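You operate a simulated robot arm through the tools that you are given. There is no shell and no other tool. Be economical: measure what you need, move in short steps, check, and stop when the job is done.

Carry out the task below with a simulated robot arm. There is one attempt and no reset: what you move stays moved.

TASK
Pull the recycling drawer open.
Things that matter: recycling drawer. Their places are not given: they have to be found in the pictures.

It is judged by the outcome, as a careful person would: the job done as asked, and still so three seconds after it is handed in. It fails if anything else is knocked over, pushed out of place, dropped, spilled or broken.

THE ROBOT
A 7-joint arm with a two-finger parallel gripper, fixed in place. Base frame: the origin is at the foot of the arm, x ahead of it, y to its left, z up. Lengths are in m, angles in degrees, forces in N, time in s.
With the tool pointing down near the work surface it reaches from about 0.2 to 0.66 m from the base axis. Its first joint turns from -66.0 to 66.0 degrees. Payload 1.57 kg.
Tool frame: the origin (TCP) lies between the finger pads and is the grasp point; the fingertips stand 0.03 m ahead of it; z points along the fingers, y is the line along which they close. The gripper opens to 0.11 m. The fingers are 0.024 m wide and 0.012 m thick; the gripper's body (0.048 by 0.112 m) begins 0.078 m behind the TCP.
Orientation is that of the tool frame in the base frame, as a unit quaternion [x, y, z, w]. With the fingers straight down and closing along the base's y, the tool's x points along the base's -x, its y along +y and its z along -z.

THE INTERFACE
- The arm moves only by the tool arm_command. Its argument "plan" is a list of rows, each a list of 2 entries, a list of its own where there are three numbers: the shift along the tool's x, y, z in units of 20 mm (1.0 is 20 mm), then the turn, a rotation vector about the tool's x, y, z in units of 4 degrees (1.0 is 4 degrees). In form: [[[dx, dy, dz], [rx, ry, rz]], ...]. A call has 1 to 20 rows; each row shifts and turns the commanded pose from where the row before left it, along the tool's axes as they then stand. "jaw" is the closure, from 0 (fully open) to 1 (shut), set as the call begins (left out, the last holds). A call with a number of a shift or a turn outside -1 to 1 is refused whole. A row lasts 0.2 s, in which the tool goes at most 0.05 m and 8.6 degrees; a call with a longer step from one row to the next is refused whole, and so is a gripper value outside its range. A pose out of reach is approached as far as the arm can. The call stops where the force on the tool passes 40 N (or 10 N more than at its start, if that is more) or the arm is blocked; 0.2 s more then pass. The fingers move at their own pace (about 0.108 m/s each) and stop on an object; they squeeze with about 22 N. The grip force told is the motor's: it shows also when the fingers shut on nothing. Time passes only in rows, and 0.2 s behind the last, so rows that do not move let the fingers close. It gives the time, the measured TCP pose, the force on the tool (base axes), the opening and the grip force at its end, in the units of the frame above (readings bear some noise).
- Cameras (640 x 400 px; columns grow to the right, rows downward): "scene" is fixed at [0.1635, -0.426, 1.3664]; the picture's right is [0.54, -0.84, 0.00], its down [-0.75, -0.48, -0.46] and it looks along [0.39, 0.25, -0.89] (base axes); focal length 330 px, centre (320, 200). "wrist" rides on the gripper at [-0.036, 0, -0.08] in the tool frame; the picture's right is [0.00, -1.00, 0.00], its down [0.97, 0.00, -0.24] and it looks along [0.24, 0.00, 0.97] (tool axes); focal length 218 px, centre (320, 200).
- grab_frame(camera): a new picture of that camera. No time passes.
- probe_pixels(camera, pixels): for up to 12 pixels [column, row] of the newest picture of that camera ("zoom" is the newest enlarged one), the place [x, y, z] in the base frame of the surface seen there, good to about 0.002 m. No time passes.
- zoom(camera, box): a new picture of the part [left, top, right, bottom] of that camera's present view, enlarged. No time passes.
- close_job(): hands the job in; it is judged then, once.

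Work in short steps. Measure before you move; look again where a grasp or a placing could have gone wrong, and mend it. You have 60 turns and 16 pictures in all, the two below and enlarged ones among them. Open the gripper and draw the arm clear of the work before you hand the job in, unless the task says otherwise; then end with one line.

The tools are called as name(argument=value, ...) on one line, values as JSON. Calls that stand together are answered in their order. arm_command: Moves the arm, as the interface text tells. Its arguments: {"type":"object","properties":{"plan":{"type":"array"},"jaw":{"type":"number"}},"required":["plan"]} The other tools are called the same way: grab_frame (camera) takes a picture; probe_pixels (camera, pixels) gives the place of the surface under pixels of a picture; zoom (camera, box) takes an enlarged picture of a part of a camera's view; close_job () hands the job in.

At the start:

```text
time: 0.0
eef_pos: [0.4283, -0.2161, 0.9309]
tool_rot: [-0.001, 1.0, 0.0, 0.0]
contact_force: [-1.1, -0.3, 0.6]
width: 0.1101
grasp_force: 0.1
```

scene: 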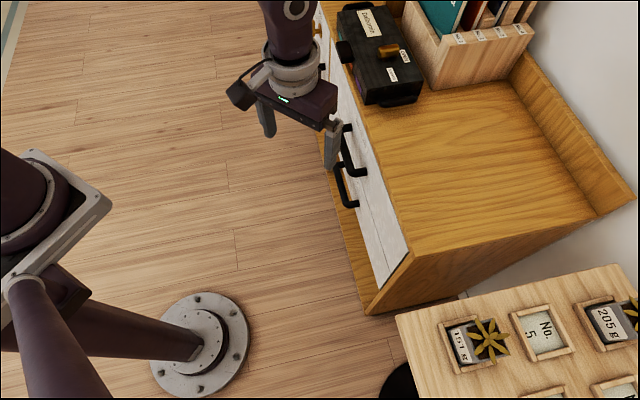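
wrist: 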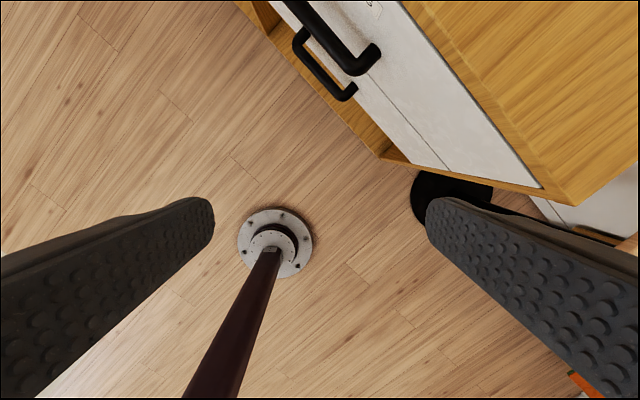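

The cabinet front shows several handles around (345,150) in the scene picture. I'll enlarge that area to find labels.

zoom(camera="scene", box=[290, 0, 450, 300])

zoom(camera="wrist", box=[220, 0, 620, 230])

```text
1.33 times, centred on (370, 150) of scene
```

zoom: 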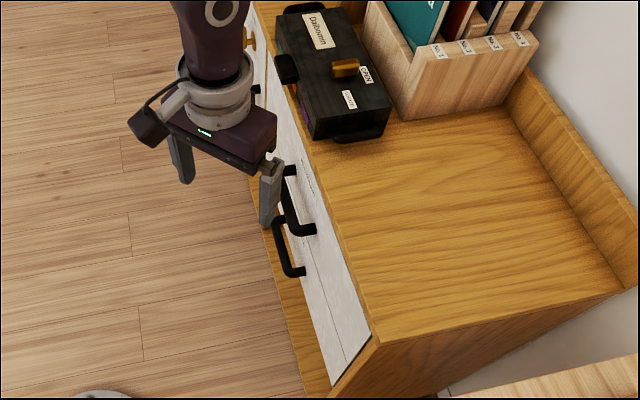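

```text
1.60 times, centred on (420, 115) of wrist
```

zoom: 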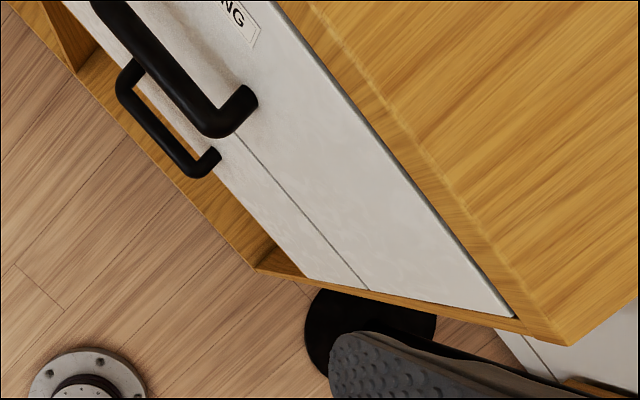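

The upper drawer of this column has a label ending "NG", but it is cut off. I'll measure the cabinet front and handles before moving the wrist camera to read the labels.

grab_frame(camera="wrist")

probe_pixels(camera="wrist", pixels=[[372, 50], [355, 66], [300, 8], [350, 92], [302, 38], [440, 100], [540, 185], [372, 6], [400, 130], [575, 200], [420, 8], [380, 156]])

grab_frame(camera="scene")

probe_pixels(camera="scene", pixels=[[347, 128], [362, 172], [354, 203], [340, 170], [322, 68], [318, 30], [412, 252], [345, 50], [320, 10], [378, 200], [375, 105], [352, 88]])

```text
11 pictures are left
```

wrist: 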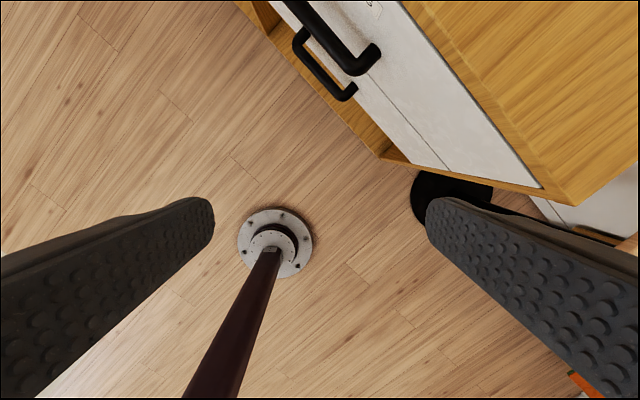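

```text
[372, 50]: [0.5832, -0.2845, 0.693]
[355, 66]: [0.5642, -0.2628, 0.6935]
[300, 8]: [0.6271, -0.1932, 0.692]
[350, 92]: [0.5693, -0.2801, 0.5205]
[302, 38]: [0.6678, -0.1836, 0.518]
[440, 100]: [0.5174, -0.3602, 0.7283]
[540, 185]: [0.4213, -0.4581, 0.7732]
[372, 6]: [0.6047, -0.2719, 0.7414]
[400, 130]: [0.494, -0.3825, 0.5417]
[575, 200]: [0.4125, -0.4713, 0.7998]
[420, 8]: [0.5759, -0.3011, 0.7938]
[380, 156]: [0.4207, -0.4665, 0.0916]
```

```text
10 pictures are left
```

scene: 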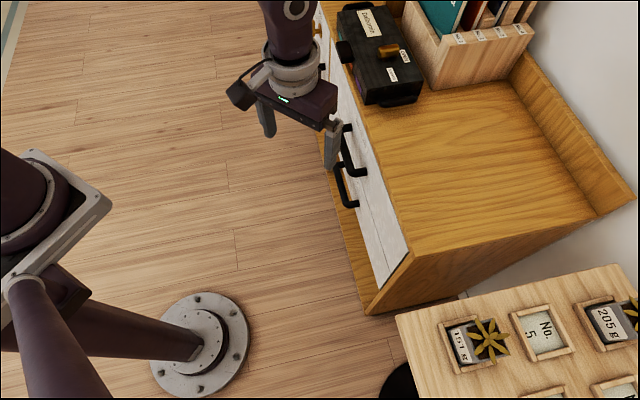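

```text
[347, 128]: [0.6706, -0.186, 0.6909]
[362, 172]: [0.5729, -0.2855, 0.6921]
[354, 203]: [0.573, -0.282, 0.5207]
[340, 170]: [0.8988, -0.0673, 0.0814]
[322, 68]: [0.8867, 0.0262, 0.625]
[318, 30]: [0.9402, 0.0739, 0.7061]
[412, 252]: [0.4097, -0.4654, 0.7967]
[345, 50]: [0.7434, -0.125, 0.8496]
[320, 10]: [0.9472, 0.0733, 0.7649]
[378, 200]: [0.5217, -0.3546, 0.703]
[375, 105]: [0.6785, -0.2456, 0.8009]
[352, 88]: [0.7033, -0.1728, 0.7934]
```

Geometry: the top is at z≈0.80, and the front face lies on y−x≈−0.877 (45°). The upper handle bar is at z≈0.69, about 0.035 m off the face. I'll yaw the tool −45° to line up with the face, standing 0.16 m off it.

arm_command(plan=[[[0, 0, 0], [0, 0, -1]], [[0, 0, 0], [0, 0, -1]], [[0, 0, 0], [0, 0, -1]], [[0, 0, 0], [0, 0, -1]], [[0, 0, 0], [0, 0, -1]], [[0, 0, 0], [0, 0, -1]], [[0, 0, 0], [0, 0, -1]], [[0, 0, 0], [0, 0, -1]], [[0, 0, 0], [0, 0, -1]], [[0, 0, 0], [0, 0, -1]], [[0, 0, 0], [0, 0, -1]], [[0, 0, 0], [0, 0, -0.25]]], jaw=0.5)

```text
time: 2.6
eef_pos: [0.4286, -0.2167, 0.9299]
tool_rot: [-0.383, 0.924, 0.001, 0.0]
contact_force: [0.5, 0.0, -0.4]
width: 0.0551
grasp_force: 0.0
```

The yaw is right. Next I'll tilt the tool toward the face while sliding along it, which also points the wrist camera at the labels.

arm_command(plan=[[[-0.5, 0, 0], [1, 0, 0]], [[-0.5, 0, 0], [1, 0, 0]], [[-0.5, 0, 0], [1, 0, 0]], [[-0.5, 0, 0], [1, 0, 0]], [[-0.5, 0, 0], [1, 0, 0]], [[-0.5, 0, 0], [1, 0, 0]], [[-0.5, 0, 0], [1, 0, 0]], [[-0.5, 0, 0], [1, 0, 0]], [[-0.5, 0, 0], [1, 0, 0]], [[-0.5, 0, 0], [1, 0, 0]], [[-0.5, 0, 0], [1, 0, 0]], [[-0.5, 0, 0], [1, 0, 0]]])

grab_frame(camera="wrist")

```text
time: 5.2
eef_pos: [0.5143, -0.1319, 0.9293]
tool_rot: [-0.349, 0.844, -0.376, 0.156]
contact_force: [0.0, 0.2, -0.7]
width: 0.055
grasp_force: 0.1
```

```text
9 pictures are left
```

wrist: 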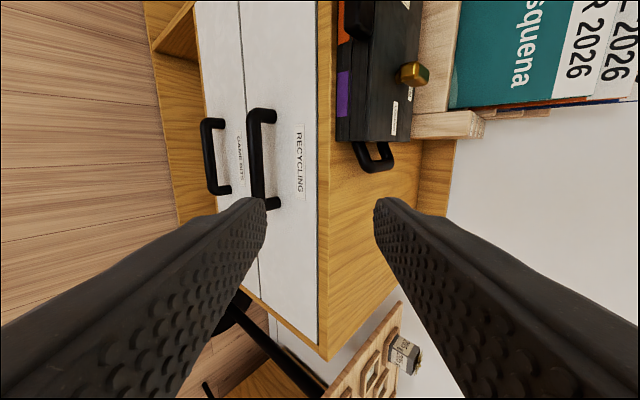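

The upper drawer reads "RECYCLING" at (299,160), and the lower one reads "GARMENT…". I'll probe its handle's bar and mounts, and the seam.

probe_pixels(camera="wrist", pixels=[[274, 116], [271, 203], [253, 120], [256, 160], [260, 190], [262, 160], [251, 160], [280, 160], [247, 130], [247, 100], [300, 160], [317, 160]])

zoom(camera="wrist", box=[180, 80, 340, 220])

```text
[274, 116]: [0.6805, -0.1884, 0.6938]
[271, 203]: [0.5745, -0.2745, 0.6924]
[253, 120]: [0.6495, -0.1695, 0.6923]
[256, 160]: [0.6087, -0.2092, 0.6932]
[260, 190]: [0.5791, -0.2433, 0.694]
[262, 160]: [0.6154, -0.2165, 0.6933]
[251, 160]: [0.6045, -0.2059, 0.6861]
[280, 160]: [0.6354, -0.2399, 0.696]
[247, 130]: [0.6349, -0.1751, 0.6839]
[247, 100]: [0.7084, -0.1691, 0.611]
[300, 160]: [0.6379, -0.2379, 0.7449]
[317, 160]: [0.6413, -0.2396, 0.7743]
```

```text
2.86 times, centred on (260, 150) of wrist
```

zoom: 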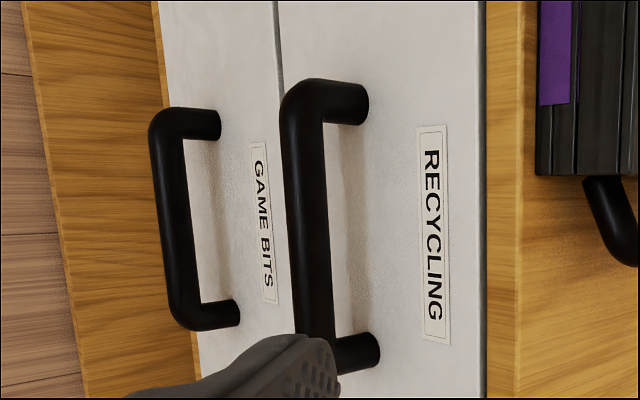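

The handle belongs to RECYCLING. Its bar centre is about (0.609,−0.213,0.686), 0.039 m off the face. I'll tilt to about 68° and drop to a pre-grasp point 0.08 m back from the bar.

arm_command(plan=[[[0, 0, 0], [1, 0, 0]], [[0, 0, 0], [1, 0, 0]], [[0, 0, 0], [1, 0, 0]], [[0, 0, 0], [1, 0, 0]], [[0, 0, 0], [1, 0, 0]], [[-0.05, 0.89, 0.635], [0, 0, 0]], [[-0.05, 0.89, 0.635], [0, 0, 0]], [[-0.05, 0.89, 0.635], [0, 0, 0]], [[-0.05, 0.89, 0.635], [0, 0, 0]], [[-0.05, 0.89, 0.635], [0, 0, 0]], [[-0.05, 0.89, 0.635], [0, 0, 0]], [[-0.05, 0.89, 0.635], [0, 0, 0]], [[-0.05, 0.89, 0.635], [0, 0, 0]], [[-0.05, 0.89, 0.635], [0, 0, 0]], [[-0.05, 0.89, 0.635], [0, 0, 0]]], jaw=0.6)

grab_frame(camera="wrist")

```text
time: 8.4
eef_pos: [0.5573, -0.1588, 0.718]
tool_rot: [-0.317, 0.766, -0.517, 0.213]
contact_force: [0.2, -0.7, 0.1]
width: 0.0443
grasp_force: 0.0
```

```text
7 pictures are left
```

wrist: 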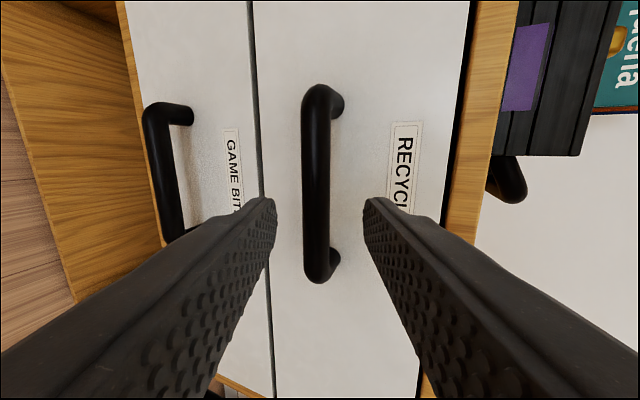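

The pre-grasp pose was reached and the bar sits between the fingers. I'll verify the bar's position.

probe_pixels(camera="wrist", pixels=[[316, 150], [316, 185], [316, 230], [305, 185], [327, 185], [350, 185], [300, 210]])

```text
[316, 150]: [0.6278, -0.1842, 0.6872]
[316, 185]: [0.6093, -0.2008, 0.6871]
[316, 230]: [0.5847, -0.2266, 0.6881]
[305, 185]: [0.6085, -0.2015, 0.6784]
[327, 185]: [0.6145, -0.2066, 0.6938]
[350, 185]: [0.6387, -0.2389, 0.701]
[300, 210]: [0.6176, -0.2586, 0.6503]
```

The bar is confirmed at 0.081 m ahead and centred. I'll advance 0.069 m along the tool axis and then close.

arm_command(plan=[[[0, 0.08, 0.5], [0, 0, 0]], [[0, 0, 0.5], [0, 0, 0]], [[0, 0, 0.5], [0, 0, 0]], [[0, 0, 0.5], [0, 0, 0]], [[0, 0, 0.5], [0, 0, 0]], [[0, 0, 0.5], [0, 0, 0]], [[0, 0, 0.45], [0, 0, 0]]])

arm_command(plan=[[[0, 0, 0], [0, 0, 0]], [[0, 0, 0], [0, 0, 0]], [[0, 0, 0], [0, 0, 0]]], jaw=1)

```text
time: 10.0
eef_pos: [0.6004, -0.2066, 0.6889]
tool_rot: [-0.317, 0.766, -0.517, 0.214]
contact_force: [0.2, -0.3, -0.2]
width: 0.0442
grasp_force: 0.1
```

```text
time: 10.8
eef_pos: [0.6011, -0.2062, 0.6892]
tool_rot: [-0.318, 0.766, -0.517, 0.213]
contact_force: [2.3, -1.4, -8.3]
width: 0.0216
grasp_force: 34.4
```

The fingers hold the bar (width 0.0216, grip 34 N). I'll pull gently, straight out along the face normal.

arm_command(plan=[[[0, 0.187, -0.464], [0, 0, 0]], [[0, 0.187, -0.464], [0, 0, 0]], [[0, 0.187, -0.464], [0, 0, 0]], [[0, 0.187, -0.464], [0, 0, 0]]])

```text
time: 11.8
eef_pos: [0.5727, -0.176, 0.6889]
tool_rot: [-0.317, 0.767, -0.515, 0.214]
contact_force: [5.0, 1.7, -25.9]
width: 0.0218
grasp_force: 34.8
```

It moved 0.04 m, but the −26 N vertical load says the tool is pulling up on the bar. I'll drop the command slightly and keep pulling.

arm_command(plan=[[[0, 0.1, 0.04], [0, 0, 0]], [[0, 0.187, -0.464], [0, 0, 0]], [[0, 0.187, -0.464], [0, 0, 0]]])

grab_frame(camera="scene")

```text
time: 12.6
eef_pos: [0.5582, -0.162, 0.6884]
tool_rot: [-0.317, 0.766, -0.517, 0.214]
contact_force: [2.2, -1.7, -11.5]
width: 0.0218
grasp_force: 34.7
```

```text
6 pictures are left
```

scene: 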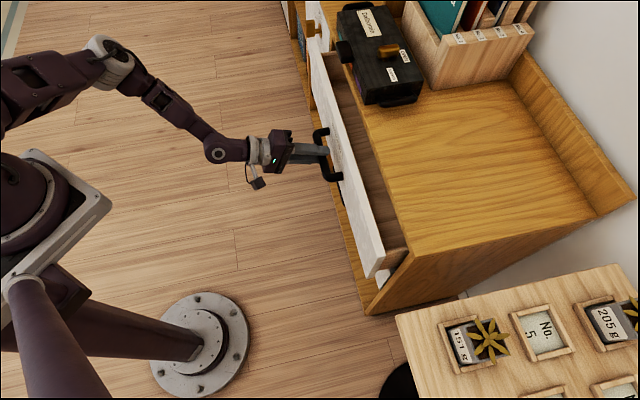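

The drawer is opening cleanly and the load is down to 11.5 N. I'll continue.

arm_command(plan=[[[0, 0.24, -0.444], [0, 0, 0]], [[0, 0.187, -0.464], [0, 0, 0]], [[0, 0.187, -0.464], [0, 0, 0]], [[0, 0.187, -0.464], [0, 0, 0]], [[0, 0.187, -0.464], [0, 0, 0]], [[0, 0.187, -0.464], [0, 0, 0]]])

arm_command(plan=[[[0, 0.187, -0.464], [0, 0, 0]], [[0, 0.187, -0.464], [0, 0, 0]], [[0, 0.187, -0.464], [0, 0, 0]], [[0, 0.187, -0.464], [0, 0, 0]], [[0, 0.187, -0.464], [0, 0, 0]]])

```text
time: 14.0
eef_pos: [0.5174, -0.1204, 0.6889]
tool_rot: [-0.317, 0.766, -0.517, 0.215]
contact_force: [4.7, -0.5, 11.9]
width: 0.0217
grasp_force: 34.8
```

```text
time: 15.2
eef_pos: [0.4812, -0.0855, 0.6884]
tool_rot: [-0.317, 0.765, -0.518, 0.215]
contact_force: [10.3, 5.6, 20.2]
width: 0.0218
grasp_force: 34.5
```

It is open about 0.17 m. I'll relieve the vertical load a little and pull further, to its stop or a clearly open position.

arm_command(plan=[[[0, 0.1, -0.49], [0, 0, 0]], [[0, 0.187, -0.464], [0, 0, 0]], [[0, 0.187, -0.464], [0, 0, 0]], [[0, 0.187, -0.464], [0, 0, 0]]])

grab_frame(camera="scene")

```text
time: 16.2
eef_pos: [0.4524, -0.0568, 0.6887]
tool_rot: [-0.318, 0.767, -0.515, 0.214]
contact_force: [11.4, 7.3, -8.6]
width: 0.0216
grasp_force: 34.4
```

```text
5 pictures are left
```

scene: 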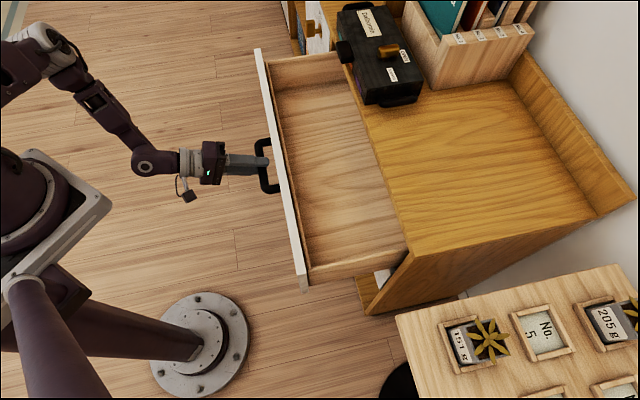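

It is open about 0.21 m with nothing disturbed. I'll try another 0.04 m in case there is travel left.

arm_command(plan=[[[0, 0.187, -0.464], [0, 0, 0]], [[0, 0.187, -0.464], [0, 0, 0]], [[0, 0.187, -0.464], [0, 0, 0]], [[0, 0.187, -0.464], [0, 0, 0]]])

```text
time: 17.2
eef_pos: [0.4244, -0.0275, 0.6894]
tool_rot: [-0.319, 0.767, -0.515, 0.213]
contact_force: [12.0, 8.3, -27.9]
width: 0.0217
grasp_force: 34.4
```

It is open about 0.25 m, which is plenty. I'll ease the vertical load, let go, and then back away along the tool axis.

arm_command(plan=[[[0, 0.12, 0.05], [0, 0, 0]], [[0, 0, 0], [0, 0, 0]]])

arm_command(plan=[[[0, 0, 0], [0, 0, 0]], [[0, 0, 0], [0, 0, 0]]], jaw=0.55)

arm_command(plan=[[[0, 0, -0.5], [0, 0, 0]], [[0, 0, -0.5], [0, 0, 0]], [[0, 0, -0.5], [0, 0, 0]], [[0, 0, -0.5], [0, 0, 0]], [[0, 0, -0.5], [0, 0, 0]], [[0, 0, -0.5], [0, 0, 0]], [[0, 0, -0.5], [0, 0, 0]], [[0, 0, -0.5], [0, 0, 0]]])

grab_frame(camera="scene")

```text
time: 17.8
eef_pos: [0.4242, -0.03, 0.6892]
tool_rot: [-0.318, 0.764, -0.518, 0.215]
contact_force: [8.8, 12.3, 6.1]
width: 0.0216
grasp_force: 34.6
```

```text
time: 18.4
eef_pos: [0.4233, -0.0287, 0.6867]
tool_rot: [-0.317, 0.766, -0.517, 0.214]
contact_force: [0.1, 0.0, -0.7]
width: 0.0492
grasp_force: 0.0
```

```text
time: 20.2
eef_pos: [0.3713, 0.0234, 0.7177]
tool_rot: [-0.317, 0.766, -0.516, 0.215]
contact_force: [-0.1, -0.1, 0.1]
width: 0.0492
grasp_force: 0.1
```

```text
4 pictures are left
```

scene: 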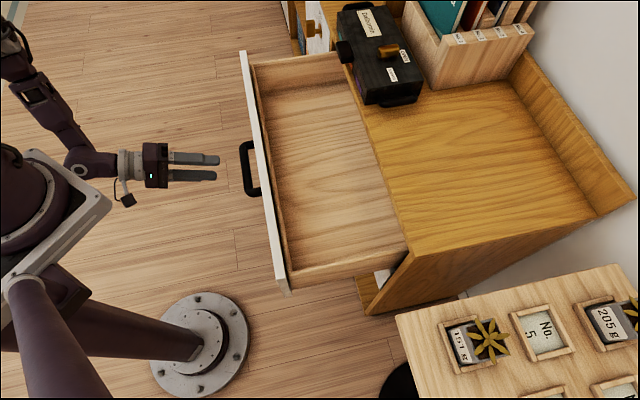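

The drawer is open and the gripper is clear of the handle. I'll wait with the jaw fully open to check that it stays put.

probe_pixels(camera="scene", pixels=[[246, 60], [283, 285]])

arm_command(plan=[[[0, 0, 0], [0, 0, 0]], [[0, 0, 0], [0, 0, 0]], [[0, 0, 0], [0, 0, 0]], [[0, 0, 0], [0, 0, 0]], [[0, 0, 0], [0, 0, 0]], [[0, 0, 0], [0, 0, 0]], [[0, 0, 0], [0, 0, 0]], [[0, 0, 0], [0, 0, 0]], [[0, 0, 0], [0, 0, 0]], [[0, 0, 0], [0, 0, 0]], [[0, 0, 0], [0, 0, 0]], [[0, 0, 0], [0, 0, 0]], [[0, 0, 0], [0, 0, 0]], [[0, 0, 0], [0, 0, 0]], [[0, 0, 0], [0, 0, 0]]], jaw=0)

grab_frame(camera="scene")

```text
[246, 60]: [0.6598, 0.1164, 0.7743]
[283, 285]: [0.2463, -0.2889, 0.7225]
```

```text
time: 23.4
eef_pos: [0.3717, 0.0226, 0.7179]
tool_rot: [-0.317, 0.766, -0.517, 0.214]
contact_force: [0.2, -0.3, -0.1]
width: 0.1099
grasp_force: 0.0
```

```text
3 pictures are left
```

scene: 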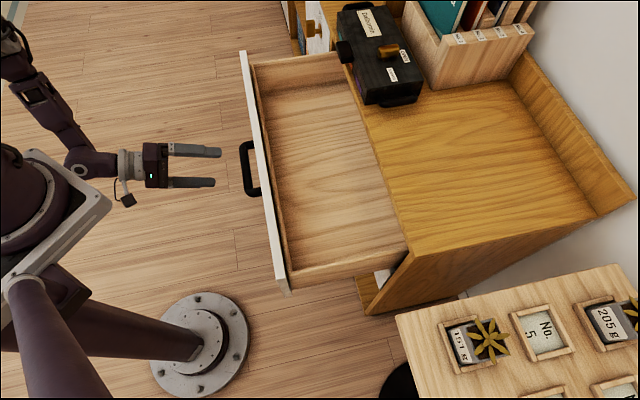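

The drawer hasn't moved after 3 s and the arm is clear, so I'm handing it in.

close_job()

```text
The job is handed in.
```

The recycling drawer is open by about 0.25 m and held still for 3 s before I handed the job in; the gripper is open and clear of it, and nothing else was moved.
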